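You operate a simulated robot arm through the tools that you are given. There is no shell and no other tool. Be economical: measure what you need, move in short steps, check, and stop when the job is done.

Carry out the task below with a simulated robot arm. There is one attempt and no reset: what you move stays moved.

TASK
Stack the small bobbin labelled "L205" from the top of the steel bench on top of the small bobbin that says "L207".
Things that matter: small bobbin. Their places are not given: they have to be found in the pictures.

It is judged by the outcome, as a careful person would: the job done as asked, and still so three seconds after it is handed in. It fails if anything else is knocked over, pushed out of place, dropped, spilled or broken.

THE ROBOT
A 7-joint arm with a two-finger parallel gripper, fixed in place. Base frame: the origin is at the foot of the arm, x ahead of it, y to its left, z up; the work surface is at about z = 0. Lengths are in mm, angles in degrees, forces in N, time in s.
With the tool pointing down near the work surface it reaches from about 240 to 620 mm from the base axis. Its first joint turns from -66.0 to 66.0 degrees. Payload 2.6 kg.
Tool frame: the origin (TCP) lies between the finger pads and is the grasp point; the fingertips stand 30 mm ahead of it; z points along the fingers, y is the line along which they close. The gripper opens to 94 mm. The fingers are 28 mm wide and 10 mm thick; the gripper's body (50 by 96 mm) begins 55 mm behind the TCP.
Orientation is told as [roll, pitch, yaw] about the base's x, y, z axes, in that order, counted from this pose: with the fingers straight down and closing along the base's y, the tool's x points along the base's -x, its y along +y and its z along -z.

THE INTERFACE
- The arm moves only by the tool servo_tool. Its argument "motion" is a list of rows, each a list of 3 entries, a list of its own where there are three numbers: the shift along the tool's x, y, z in cm, then the turn, a rotation vector about the tool's x, y, z in degrees, then the finger opening in cm, from 0 to 9.4. In form: [[[dx, dy, dz], [ax, ay, az], fingers], ...]. A call has 1 to 12 rows; each row is the pose to reach, as a shift and turn from the pose commanded when the call began, along the tool's axes at that moment. A row lasts 0.2 s, in which the tool goes at most 50 mm and 8.6 degrees; a call with a longer step from one row to the next is refused whole, and so is a gripper value outside its range. A pose out of reach is approached as far as the arm can. The call stops where the force on the tool passes 40 N (or 10 N more than at its start, if that is more) or the arm is blocked; 0.2 s more then pass. The fingers move at their own pace (about 72 mm/s each) and stop on an object; they squeeze with about 39 N. The grip force told is the motor's: it shows also when the fingers shut on nothing. Time passes only in rows, and 0.2 s behind the last, so rows that repeat a pose let the fingers close. It gives the time, the measured TCP pose, the force on the tool (base axes), the opening and the grip force at its end, in the units of the frame above (readings bear some noise).
- Cameras (640 x 400 px; columns grow to the right, rows downward): "scene" is fixed at [18.1, 427.4, 550.3]; the picture's right is [-0.89, -0.46, 0.00], its down [-0.32, 0.62, -0.72] and it looks along [0.33, -0.64, -0.70] (base axes); focal length 348 px, centre (320, 200). "wrist" rides on the gripper at [-37, 0, -58] in the tool frame; the picture's right is [0.00, -1.00, 0.00], its down [0.97, 0.00, -0.24] and it looks along [0.24, 0.00, 0.97] (tool axes); focal length 218 px, centre (320, 200).
- camera(camera): a new picture of that camera. No time passes.
- pixel_to_xyz(camera, pixels): for up to 12 pixels [column, row] of the newest picture of that camera ("zoom" is the newest enlarged one), the place [x, y, z] in the base frame of the surface seen there, good to about 3 mm. No time passes.
- zoom(camera, box): a new picture of the part [left, top, right, bottom] of that camera's present view, enlarged. No time passes.
- hand_in(): hands the job in; it is judged then, once.

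Work in short steps. Measure before you move; look again where a grasp or a placing could have gone wrong, and mend it. You have 60 turns and 14 pictures in all, the two below and enlarged ones among them. Open the gripper and draw the arm clear of the work before you hand the job in, unless the task says otherwise; then end with one line.

The tools are called after "Request:" by a JSON object that holds its "method" and its "body". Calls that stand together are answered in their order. servo_tool: Moves the arm, as the interface text tells. Its arguments: {"type":"object","properties":{"motion":{"type":"array","items":{"type":"array"}}},"required":["motion"]} The other tools are called the same way: camera (camera) takes a picture; pixel_to_xyz (camera, pixels) gives the place of the surface under pixels of a picture; zoom (camera, box) takes an enlarged picture of a part of a camera's view; hand_in () hands the job in.

At the start:

```text
time_s: 0.0
ee_pos: [397.2, 106.6, 253.5]
ee_rot: [0.0, 0.0, 0.0]
force: [-0.1, 0.0, 0.4]
gripper_width: 94.0
gripper_force: 0.1
```

scene: 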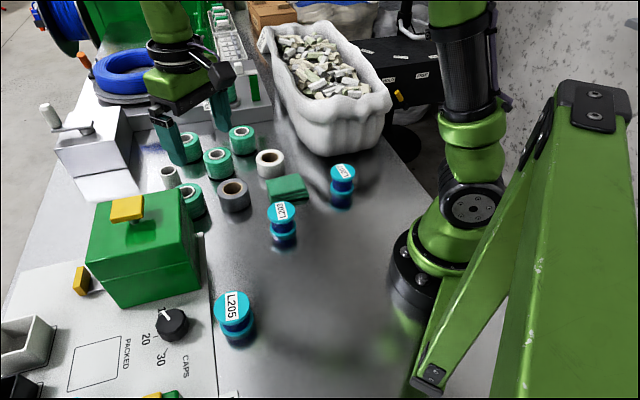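
wrist: 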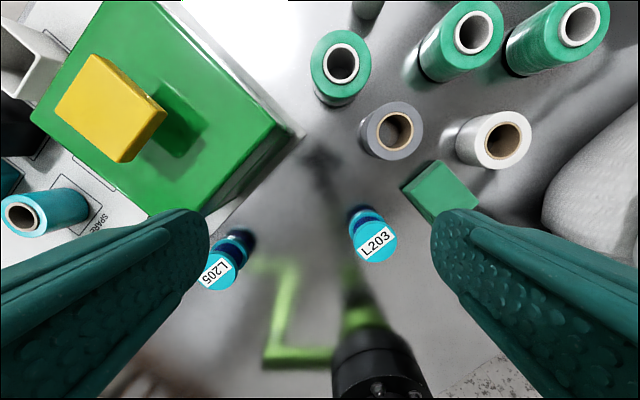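

I zoom on the scene picture to read the three blue bobbins' labels, at about (233,310), (282,215) and (343,175).

Request:
{"method": "zoom", "body": {"camera": "scene", "box": [200, 150, 380, 262]}}

Request:
{"method": "pixel_to_xyz", "body": {"camera": "scene", "pixels": [[233, 308], [222, 300], [245, 312], [234, 293], [233, 322], [237, 338], [282, 211], [343, 171], [343, 188], [283, 235], [250, 350], [300, 245]]}}

```text
3.56 times, centred on (290, 206) of scene
```

zoom: 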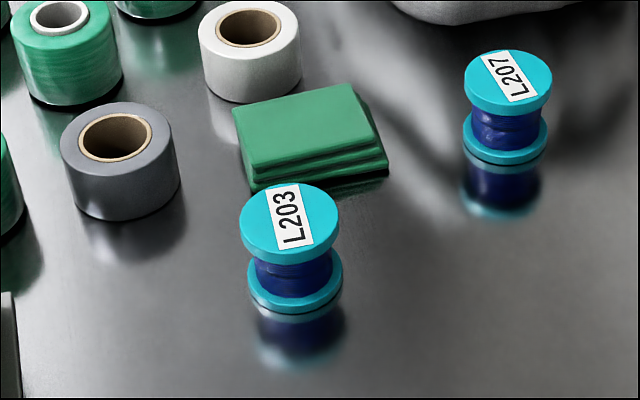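

```text
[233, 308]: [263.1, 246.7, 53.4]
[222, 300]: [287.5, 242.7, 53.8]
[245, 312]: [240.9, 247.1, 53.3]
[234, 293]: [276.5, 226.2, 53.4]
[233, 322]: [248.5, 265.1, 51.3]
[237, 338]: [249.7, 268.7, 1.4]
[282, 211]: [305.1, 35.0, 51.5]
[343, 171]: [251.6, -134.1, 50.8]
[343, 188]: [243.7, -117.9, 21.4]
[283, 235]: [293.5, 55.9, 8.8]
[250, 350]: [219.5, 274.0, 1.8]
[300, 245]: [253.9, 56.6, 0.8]
```

L207 is the far-right one (zoom 507,83), L203 the middle one. Now I measure L207's rim in this zoom, and then L205 with its surroundings.

Request:
{"method": "pixel_to_xyz", "body": {"camera": "zoom", "pixels": [[467, 83], [549, 83], [507, 53], [507, 106], [508, 80], [507, 130], [507, 158], [478, 125], [538, 125]]}}

Request:
{"method": "zoom", "body": {"camera": "scene", "box": [150, 262, 310, 362]}}

```text
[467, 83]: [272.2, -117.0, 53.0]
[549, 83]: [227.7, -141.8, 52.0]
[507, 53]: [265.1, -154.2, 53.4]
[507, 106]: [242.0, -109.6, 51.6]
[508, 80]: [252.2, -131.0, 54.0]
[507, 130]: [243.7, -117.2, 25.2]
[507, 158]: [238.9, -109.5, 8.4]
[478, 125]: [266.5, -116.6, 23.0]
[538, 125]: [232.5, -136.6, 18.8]
```

```text
4.00 times, centred on (230, 312) of scene
```

zoom: 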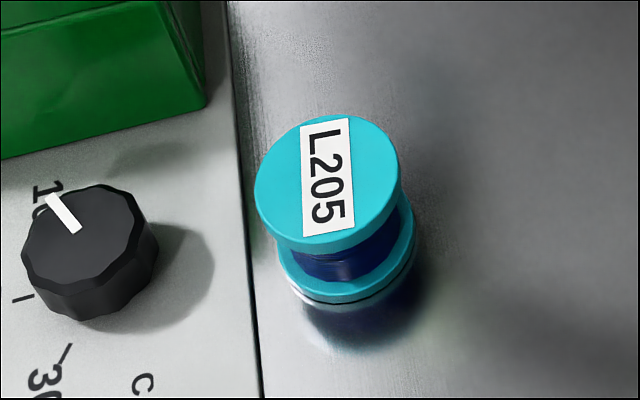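

Measure L205's top rim, the panel edge, knob and box nearby.

Request:
{"method": "pixel_to_xyz", "body": {"camera": "zoom", "pixels": [[257, 180], [398, 180], [328, 118], [328, 238], [328, 178], [335, 265], [345, 295], [205, 105], [90, 200], [150, 230], [245, 200], [440, 180]]}}

```text
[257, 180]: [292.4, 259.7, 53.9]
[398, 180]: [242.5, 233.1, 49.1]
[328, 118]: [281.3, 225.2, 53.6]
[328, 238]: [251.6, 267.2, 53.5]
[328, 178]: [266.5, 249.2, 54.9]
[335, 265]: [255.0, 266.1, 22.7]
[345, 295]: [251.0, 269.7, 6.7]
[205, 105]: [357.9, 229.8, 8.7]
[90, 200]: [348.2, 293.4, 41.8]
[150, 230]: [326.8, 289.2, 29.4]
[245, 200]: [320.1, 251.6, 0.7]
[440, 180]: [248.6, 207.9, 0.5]
```

L205's centre is about (266.5, 246.5), top z≈53.5, Ø≈51; L207's is about (252, -131). I move over L205 at the present height, and measure the white tub near L207.

Request:
{"method": "pixel_to_xyz", "body": {"camera": "scene", "pixels": [[330, 152], [355, 150], [375, 135], [390, 105], [300, 130], [340, 110], [290, 182], [305, 190], [130, 200], [190, 215]]}}

Request:
{"method": "servo_tool", "body": {"motion": [[[2.2, 2.3, 0], [0, 0, 0], 9.4], [[4.4, 4.7, 0], [0, 0, 0], 9.4], [[6.6, 7.0, 0], [0, 0, 0], 9.4], [[8.8, 9.4, 0], [0, 0, 0], 9.4], [[11.0, 11.7, 0], [0, 0, 0], 9.4], [[13.07, 13.99, 0], [0, 0, 0], 9.4], [[13.07, 13.99, 0], [0, 0, 0], 9.4]]}}

Request:
{"method": "camera", "body": {"camera": "wrist"}}

```text
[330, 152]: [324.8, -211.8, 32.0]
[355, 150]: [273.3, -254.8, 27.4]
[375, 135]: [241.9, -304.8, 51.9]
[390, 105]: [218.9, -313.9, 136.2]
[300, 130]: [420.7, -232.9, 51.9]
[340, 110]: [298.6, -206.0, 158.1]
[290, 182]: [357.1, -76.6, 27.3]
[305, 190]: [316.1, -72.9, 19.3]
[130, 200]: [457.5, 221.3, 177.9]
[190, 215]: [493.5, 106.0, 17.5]
```

```text
time_s: 1.6
ee_pos: [263.5, 249.5, 253.5]
ee_rot: [0.0, 0.0, 0.0]
force: [0.0, 0.2, -0.6]
gripper_width: 94.0
gripper_force: 0.0
```

```text
9 pictures are left
```

wrist: 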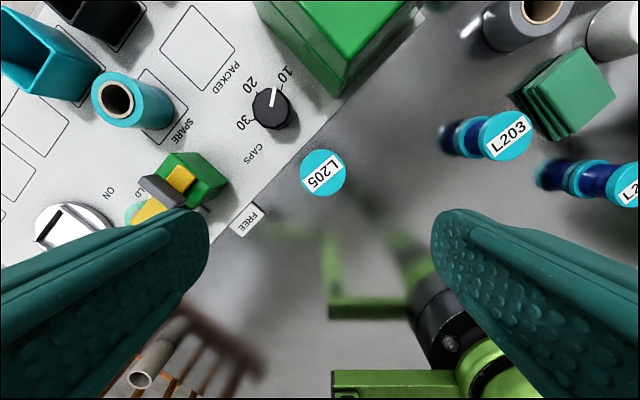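

The arm settled at (263.5, 249.5), a little off the command. I check L205's centre from this view, disc at about (322,172).

Request:
{"method": "pixel_to_xyz", "body": {"camera": "wrist", "pixels": [[301, 172], [344, 172], [322, 151], [322, 194], [322, 172], [245, 215], [200, 185], [488, 135], [630, 180]]}}

Request:
{"method": "servo_tool", "body": {"motion": [[[0, 0, 0], [0, 0, 0], 9.4], [[0, 0, 0], [0, 0, 0], 9.4]]}}

```text
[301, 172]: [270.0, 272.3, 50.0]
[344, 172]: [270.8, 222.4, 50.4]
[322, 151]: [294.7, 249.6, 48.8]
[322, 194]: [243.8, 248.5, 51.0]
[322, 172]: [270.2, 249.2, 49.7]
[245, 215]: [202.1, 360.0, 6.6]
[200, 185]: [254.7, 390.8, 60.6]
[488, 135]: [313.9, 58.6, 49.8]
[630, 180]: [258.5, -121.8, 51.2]
```

```text
time_s: 2.2
ee_pos: [264.3, 250.5, 253.4]
ee_rot: [0.0, 0.0, 0.1]
force: [0.3, -0.4, 0.1]
gripper_width: 93.9
gripper_force: 0.0
```

Relative to the tool, L205 lies about +5 mm in x and -2 mm in y. I correct and go down to about z=110.

Request:
{"method": "servo_tool", "body": {"motion": [[[-0.5, -0.2, 2.4], [0, 0, 0], 9.4], [[-0.5, -0.2, 4.8], [0, 0, 0], 9.4], [[-0.5, -0.2, 7.2], [0, 0, 0], 9.4], [[-0.5, -0.2, 9.6], [0, 0, 0], 9.4], [[-0.5, -0.2, 12.0], [0, 0, 0], 9.4], [[-0.5, -0.2, 14.3], [0, 0, 0], 9.4], [[-0.5, -0.2, 14.3], [0, 0, 0], 9.4], [[-0.5, -0.2, 14.3], [0, 0, 0], 9.4]]}}

Request:
{"method": "camera", "body": {"camera": "wrist"}}

```text
time_s: 4.0
ee_pos: [270.1, 245.5, 111.1]
ee_rot: [0.0, 0.0, 0.0]
force: [-0.2, 1.1, -0.2]
gripper_width: 94.1
gripper_force: 0.1
```

```text
8 pictures are left
```

wrist: 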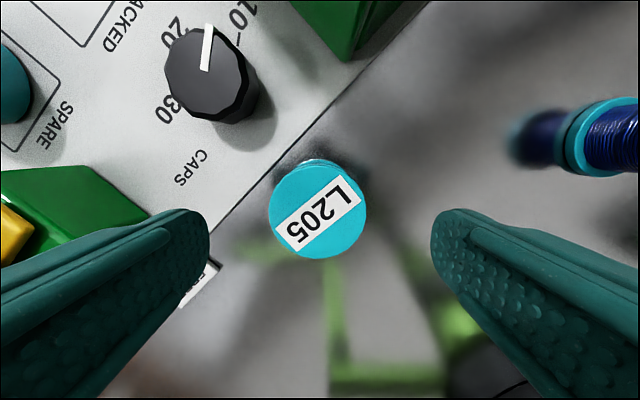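

The disc is centred at about (318,210), nearly under the tool. I check rim points.

Request:
{"method": "pixel_to_xyz", "body": {"camera": "wrist", "pixels": [[271, 210], [363, 210], [318, 165], [318, 256], [318, 210], [320, 240]]}}

Request:
{"method": "servo_tool", "body": {"motion": [[[0, 0, 0], [0, 0, 0], 9.4]]}}

```text
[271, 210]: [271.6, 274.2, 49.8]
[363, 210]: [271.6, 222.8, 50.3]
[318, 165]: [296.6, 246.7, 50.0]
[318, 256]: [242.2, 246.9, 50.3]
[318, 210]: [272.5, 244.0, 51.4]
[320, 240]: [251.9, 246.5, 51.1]
```

```text
time_s: 4.4
ee_pos: [268.5, 246.1, 111.0]
ee_rot: [0.1, 0.0, 0.0]
force: [-0.5, 0.0, 0.2]
gripper_width: 94.0
gripper_force: 0.1
```

Aligned within about 2 mm. I descend to z≈36, fingertips about 6 mm above the bench, then close.

Request:
{"method": "servo_tool", "body": {"motion": [[[-0.15, 0.1, 2.0], [0, 0, 0], 9.4], [[-0.15, 0.1, 4.0], [0, 0, 0], 9.4], [[-0.15, 0.1, 5.8], [0, 0, 0], 9.4], [[-0.15, 0.1, 7.0], [0, 0, 0], 9.4], [[-0.15, 0.1, 7.5], [0, 0, 0], 9.4], [[-0.15, 0.1, 7.5], [0, 0, 0], 9.4]]}}

Request:
{"method": "servo_tool", "body": {"motion": [[[0, 0, 0], [0, 0, 0], 7.5], [[0, 0, 0], [0, 0, 0], 6.0], [[0, 0, 0], [0, 0, 0], 5.4], [[0, 0, 0], [0, 0, 0], 4.5], [[0, 0, 0], [0, 0, 0], 4.5], [[0, 0, 0], [0, 0, 0], 4.5]]}}

```text
time_s: 5.8
ee_pos: [272.0, 245.3, 35.5]
ee_rot: [0.1, -0.2, 0.1]
force: [-10.5, -5.0, 32.2]
gripper_width: 91.7
gripper_force: 0.1
```

```text
time_s: 7.2
ee_pos: [271.4, 243.6, 32.9]
ee_rot: [-0.2, 0.1, -0.1]
force: [0.2, 0.5, 0.5]
gripper_width: 55.4
gripper_force: 38.8
```

The descent showed about 32 N, so a fingertip may have touched the panel edge. The grip now reads 55 mm and 39 N; I look before lifting.

Request:
{"method": "camera", "body": {"camera": "scene"}}

Request:
{"method": "camera", "body": {"camera": "wrist"}}

```text
7 pictures are left
```

scene: 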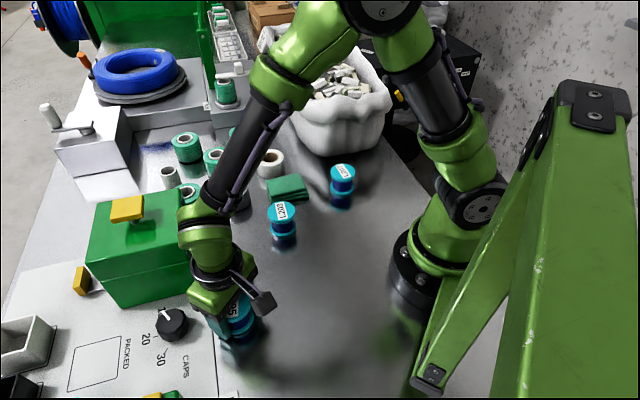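

```text
6 pictures are left
```

wrist: 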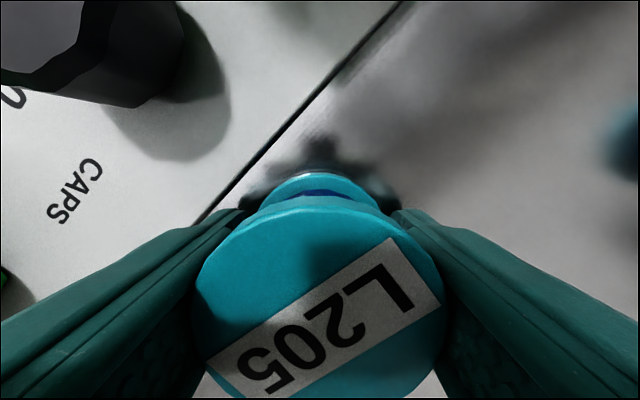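

The bobbin is upright between the fingers and nothing else has shifted. I measure its top in the grip, then lift straight up.

Request:
{"method": "pixel_to_xyz", "body": {"camera": "wrist", "pixels": [[320, 213], [320, 305], [202, 300], [438, 300], [320, 390], [320, 250], [250, 230], [390, 230]]}}

Request:
{"method": "servo_tool", "body": {"motion": [[[0, 0, -0.7], [0, 0, 0], 4.5], [[0, 0, -2.0], [0, 0, 0], 4.5], [[0, 0, -4.0], [0, 0, 0], 4.5], [[0, 0, -6.5], [0, 0, 0], 4.5], [[0, 0, -9.0], [0, 0, 0], 4.5], [[0, 0, -11.5], [0, 0, 0], 4.5], [[0, 0, -14.0], [0, 0, 0], 4.5], [[0, 0, -15.0], [0, 0, 0], 4.5], [[0, 0, -15.0], [0, 0, 0], 4.5]]}}

```text
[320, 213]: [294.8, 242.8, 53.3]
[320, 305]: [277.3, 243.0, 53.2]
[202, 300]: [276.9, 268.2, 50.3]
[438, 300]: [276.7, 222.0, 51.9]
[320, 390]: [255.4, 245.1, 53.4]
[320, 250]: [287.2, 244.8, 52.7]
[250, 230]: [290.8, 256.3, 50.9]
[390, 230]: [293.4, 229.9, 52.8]
```

```text
time_s: 9.2
ee_pos: [269.7, 245.8, 185.5]
ee_rot: [0.0, 0.0, 0.0]
force: [-0.6, 0.3, -1.5]
gripper_width: 55.5
gripper_force: 39.6
```

Grip is holding. I carry it at height toward L207, stopping about 70 mm short in y to look at L207 past the held bobbin.

Request:
{"method": "servo_tool", "body": {"motion": [[[0.1, -1.5, -0.5], [0, 0, 0], 4.5], [[0.3, -4.0, -1.0], [0, 0, 0], 4.5], [[0.5, -7.0, -1.5], [0, 0, 0], 4.5], [[0.7, -10.0, -1.5], [0, 0, 0], 4.5], [[0.9, -13.0, -1.5], [0, 0, 0], 4.5], [[1.1, -16.0, -1.5], [0, 0, 0], 4.5], [[1.3, -19.0, -1.5], [0, 0, 0], 4.5], [[1.5, -22.0, -1.5], [0, 0, 0], 4.5], [[1.7, -25.0, -1.5], [0, 0, 0], 4.5], [[1.7, -28.0, -1.5], [0, 0, 0], 4.5], [[1.7, -30.0, -1.5], [0, 0, 0], 4.5], [[1.7, -30.5, -1.5], [0, 0, 0], 4.5]]}}

Request:
{"method": "servo_tool", "body": {"motion": [[[0, 0, 0], [0, 0, 0], 4.5], [[0, 0, 0], [0, 0, 0], 4.5]]}}

Request:
{"method": "camera", "body": {"camera": "wrist"}}

```text
time_s: 11.8
ee_pos: [254.6, -59.0, 201.2]
ee_rot: [-0.1, 0.0, -0.1]
force: [-0.2, 0.1, -1.5]
gripper_width: 55.1
gripper_force: 39.2
```

```text
time_s: 12.4
ee_pos: [255.1, -60.2, 201.5]
ee_rot: [0.0, 0.0, 0.1]
force: [0.2, 0.0, -2.4]
gripper_width: 55.3
gripper_force: 39.0
```

```text
5 pictures are left
```

wrist: 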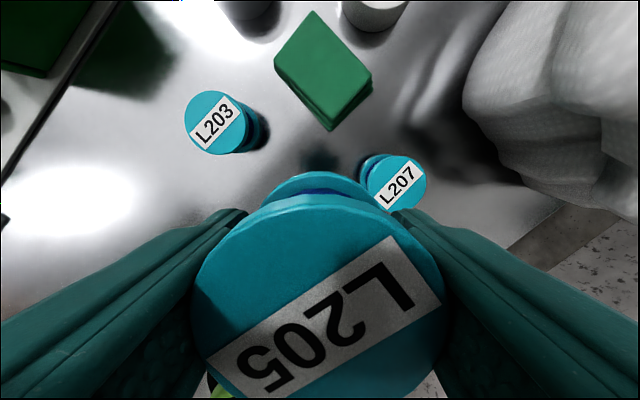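

L207's disc is visible, centred near (397,183). I measure its rim and also the held bobbin's rim.

Request:
{"method": "pixel_to_xyz", "body": {"camera": "wrist", "pixels": [[370, 183], [425, 183], [397, 157], [397, 207], [397, 183], [410, 178], [320, 213], [320, 390], [202, 300], [438, 300], [490, 130], [570, 200]]}}

Request:
{"method": "zoom", "body": {"camera": "wrist", "box": [320, 125, 480, 225]}}

```text
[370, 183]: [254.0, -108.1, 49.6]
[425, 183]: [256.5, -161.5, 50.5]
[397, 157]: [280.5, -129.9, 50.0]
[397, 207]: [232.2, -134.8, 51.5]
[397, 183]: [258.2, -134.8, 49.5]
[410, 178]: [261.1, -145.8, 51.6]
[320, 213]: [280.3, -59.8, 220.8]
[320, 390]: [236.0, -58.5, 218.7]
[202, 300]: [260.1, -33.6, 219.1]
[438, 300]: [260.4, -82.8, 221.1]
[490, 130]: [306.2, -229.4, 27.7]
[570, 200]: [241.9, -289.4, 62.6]
```

```text
4.00 times, centred on (400, 175) of wrist
```

zoom: 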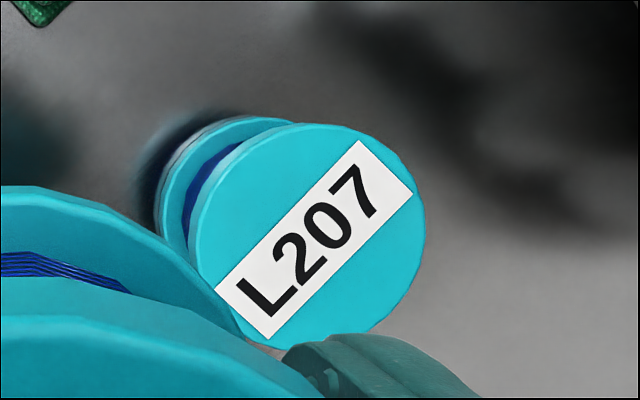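

Relative to the tool L207 lies about (+1.5, -74), and the held bobbin is centred on the tool. I move over it and go down to z≈95, keeping about 10 mm of gap.

Request:
{"method": "servo_tool", "body": {"motion": [[[-0.13, -1.5, 0], [0, 0, 0], 4.5], [[-0.13, -3.5, 0], [0, 0, 0], 4.5], [[-0.13, -5.5, 0], [0, 0, 0], 4.5], [[-0.13, -7.0, 0], [0, 0, 0], 4.5], [[-0.13, -7.4, 0], [0, 0, 0], 4.5], [[-0.13, -7.4, 2], [0, 0, 0], 4.5], [[-0.13, -7.4, 4.5], [0, 0, 0], 4.5], [[-0.13, -7.4, 7], [0, 0, 0], 4.5], [[-0.13, -7.4, 9], [0, 0, 0], 4.5], [[-0.13, -7.4, 10.3], [0, 0, 0], 4.5], [[-0.13, -7.4, 10.6], [0, 0, 0], 4.5], [[-0.13, -7.4, 10.6], [0, 0, 0], 4.5]]}}

Request:
{"method": "zoom", "body": {"camera": "scene", "box": [260, 90, 420, 215]}}

Request:
{"method": "servo_tool", "body": {"motion": [[[0, 0, 0], [0, 0, 0], 4.5]]}}

```text
time_s: 15.0
ee_pos: [257.0, -134.1, 94.3]
ee_rot: [0.0, -0.1, -0.1]
force: [-1.0, 0.1, -2.6]
gripper_width: 54.9
gripper_force: 39.3
```

```text
3.20 times, centred on (340, 152) of scene
```

zoom: 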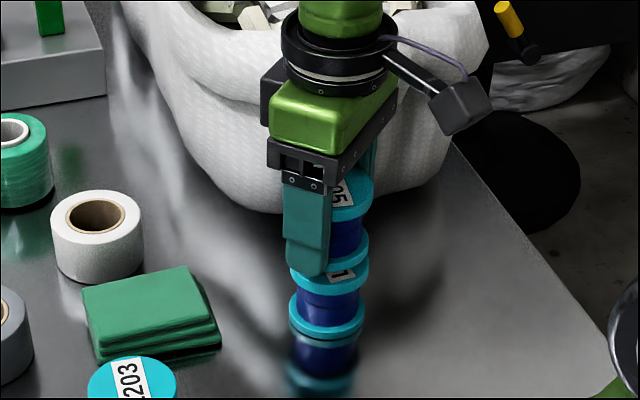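

```text
time_s: 15.4
ee_pos: [257.0, -133.6, 96.0]
ee_rot: [0.1, 0.0, -0.1]
force: [-0.2, 0.6, -0.8]
gripper_width: 55.4
gripper_force: 39.3
```

Bobbins line up in the view. I lower in small steps, watching for contact.

Request:
{"method": "servo_tool", "body": {"motion": [[[0, 0, 0.3], [0, 0, 0], 4.5], [[0, 0, 0.5], [0, 0, 0], 4.5], [[0, 0, 0.7], [0, 0, 0], 4.5], [[0, 0, 0.7], [0, 0, 0], 4.5]]}}

Request:
{"method": "servo_tool", "body": {"motion": [[[0, 0, 0.1], [0, 0, 0], 4.5], [[0, 0, 0.1], [0, 0, 0], 4.5]]}}

```text
time_s: 16.4
ee_pos: [256.7, -132.7, 88.2]
ee_rot: [0.2, 0.0, -0.1]
force: [0.1, 0.1, -2.2]
gripper_width: 55.3
gripper_force: 39.1
```

```text
time_s: 17.0
ee_pos: [256.5, -133.6, 86.3]
ee_rot: [0.0, 0.0, 0.0]
force: [-0.2, -0.6, -2.0]
gripper_width: 55.3
gripper_force: 38.6
```

No contact yet; I continue 1 mm at a time.

Request:
{"method": "servo_tool", "body": {"motion": [[[0, 0, 0.1], [0, 0, 0], 4.5], [[0, 0, 0.1], [0, 0, 0], 4.5]]}}

```text
time_s: 17.6
ee_pos: [255.5, -133.3, 85.5]
ee_rot: [0.0, 0.0, 0.0]
force: [0.4, -0.3, -1.6]
gripper_width: 55.3
gripper_force: 38.1
```

Request:
{"method": "servo_tool", "body": {"motion": [[[0, 0, 0.1], [0, 0, 0], 4.5], [[0, 0, 0.1], [0, 0, 0], 4.5]]}}

```text
time_s: 18.2
ee_pos: [257.0, -133.0, 85.4]
ee_rot: [0.0, 0.1, 0.0]
force: [-0.2, -1.1, -2.9]
gripper_width: 55.5
gripper_force: 38.6
```

Still carrying the weight (about -2 N), so I go on.

Request:
{"method": "servo_tool", "body": {"motion": [[[0, 0, 0.1], [0, 0, 0], 4.5], [[0, 0, 0.1], [0, 0, 0], 4.5]]}}

```text
time_s: 18.8
ee_pos: [256.6, -132.5, 83.7]
ee_rot: [0.0, 0.0, 0.0]
force: [-2.0, 0.8, 9.2]
gripper_width: 55.3
gripper_force: 39.2
```

Contact (+9 N). I open in small steps and hold.

Request:
{"method": "servo_tool", "body": {"motion": [[[0, 0, -0.03], [0, 0, 0], 5.5], [[0, 0, -0.03], [0, 0, 0], 5.7], [[0, 0, -0.03], [0, 0, 0], 6.0], [[0, 0, -0.03], [0, 0, 0], 6.6], [[0, 0, -0.03], [0, 0, 0], 7.2], [[0, 0, -0.03], [0, 0, 0], 7.2]]}}

Request:
{"method": "zoom", "body": {"camera": "scene", "box": [260, 90, 420, 215]}}

```text
time_s: 20.2
ee_pos: [255.9, -132.3, 82.5]
ee_rot: [0.0, -0.1, 0.0]
force: [0.5, 0.2, 1.1]
gripper_width: 71.9
gripper_force: 0.0
```

```text
3.20 times, centred on (340, 152) of scene
```

zoom: 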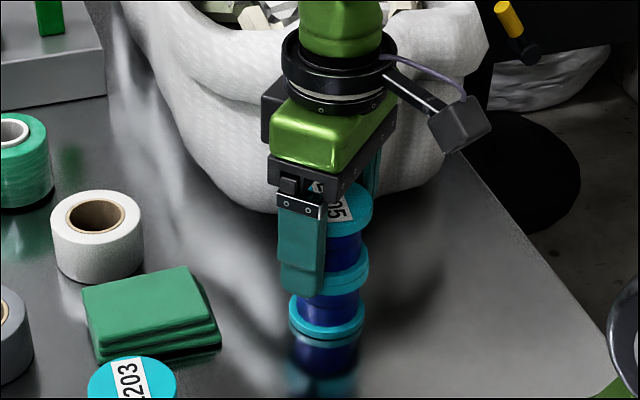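

The bobbin is standing on L207. I draw straight up slowly, then well clear.

Request:
{"method": "servo_tool", "body": {"motion": [[[0, 0, -0.7], [0, 0, 0], 7.2], [[0, 0, -2.0], [0, 0, 0], 7.2], [[0, 0, -3.5], [0, 0, 0], 7.2], [[0, 0, -5.5], [0, 0, 0], 7.2], [[0, 0, -8.0], [0, 0, 0], 7.2], [[0, 0, -10.5], [0, 0, 0], 7.2], [[0, 0, -13.0], [0, 0, 0], 7.2], [[0, 0, -15.0], [0, 0, 0], 7.2], [[-1.0, 2.0, -16.0], [0, 0, 0], 7.2], [[-2.5, 5.0, -16.0], [0, 0, 0], 7.2], [[-4.5, 9.0, -16.0], [0, 0, 0], 7.2], [[-6.5, 13.0, -16.0], [0, 0, 0], 7.2]]}}

Request:
{"method": "camera", "body": {"camera": "scene"}}

```text
time_s: 22.8
ee_pos: [321.8, 1.5, 242.5]
ee_rot: [0.1, 0.0, 0.0]
force: [-0.1, -0.2, -0.9]
gripper_width: 71.8
gripper_force: 0.1
```

```text
1 pictures are left
```

scene: 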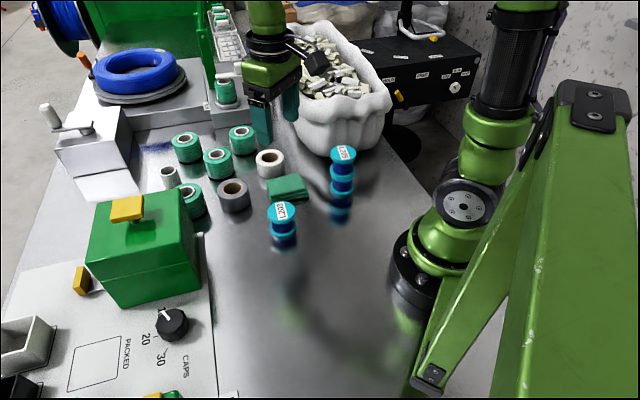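

The stack stands straight at (343,170), the other items are where they were, and the gripper is open and clear, so I hand in.

Request:
{"method": "hand_in", "body": {}}

```text
The job is handed in.
```

I stacked bobbin L205 on top of bobbin L207. It stood upright in the last picture, the gripper was open and clear, and nothing else looked moved. While going down to grasp L205, the tool briefly read about 32 N; a fingertip may have touched the panel edge, but the panel showed no shift afterwards.
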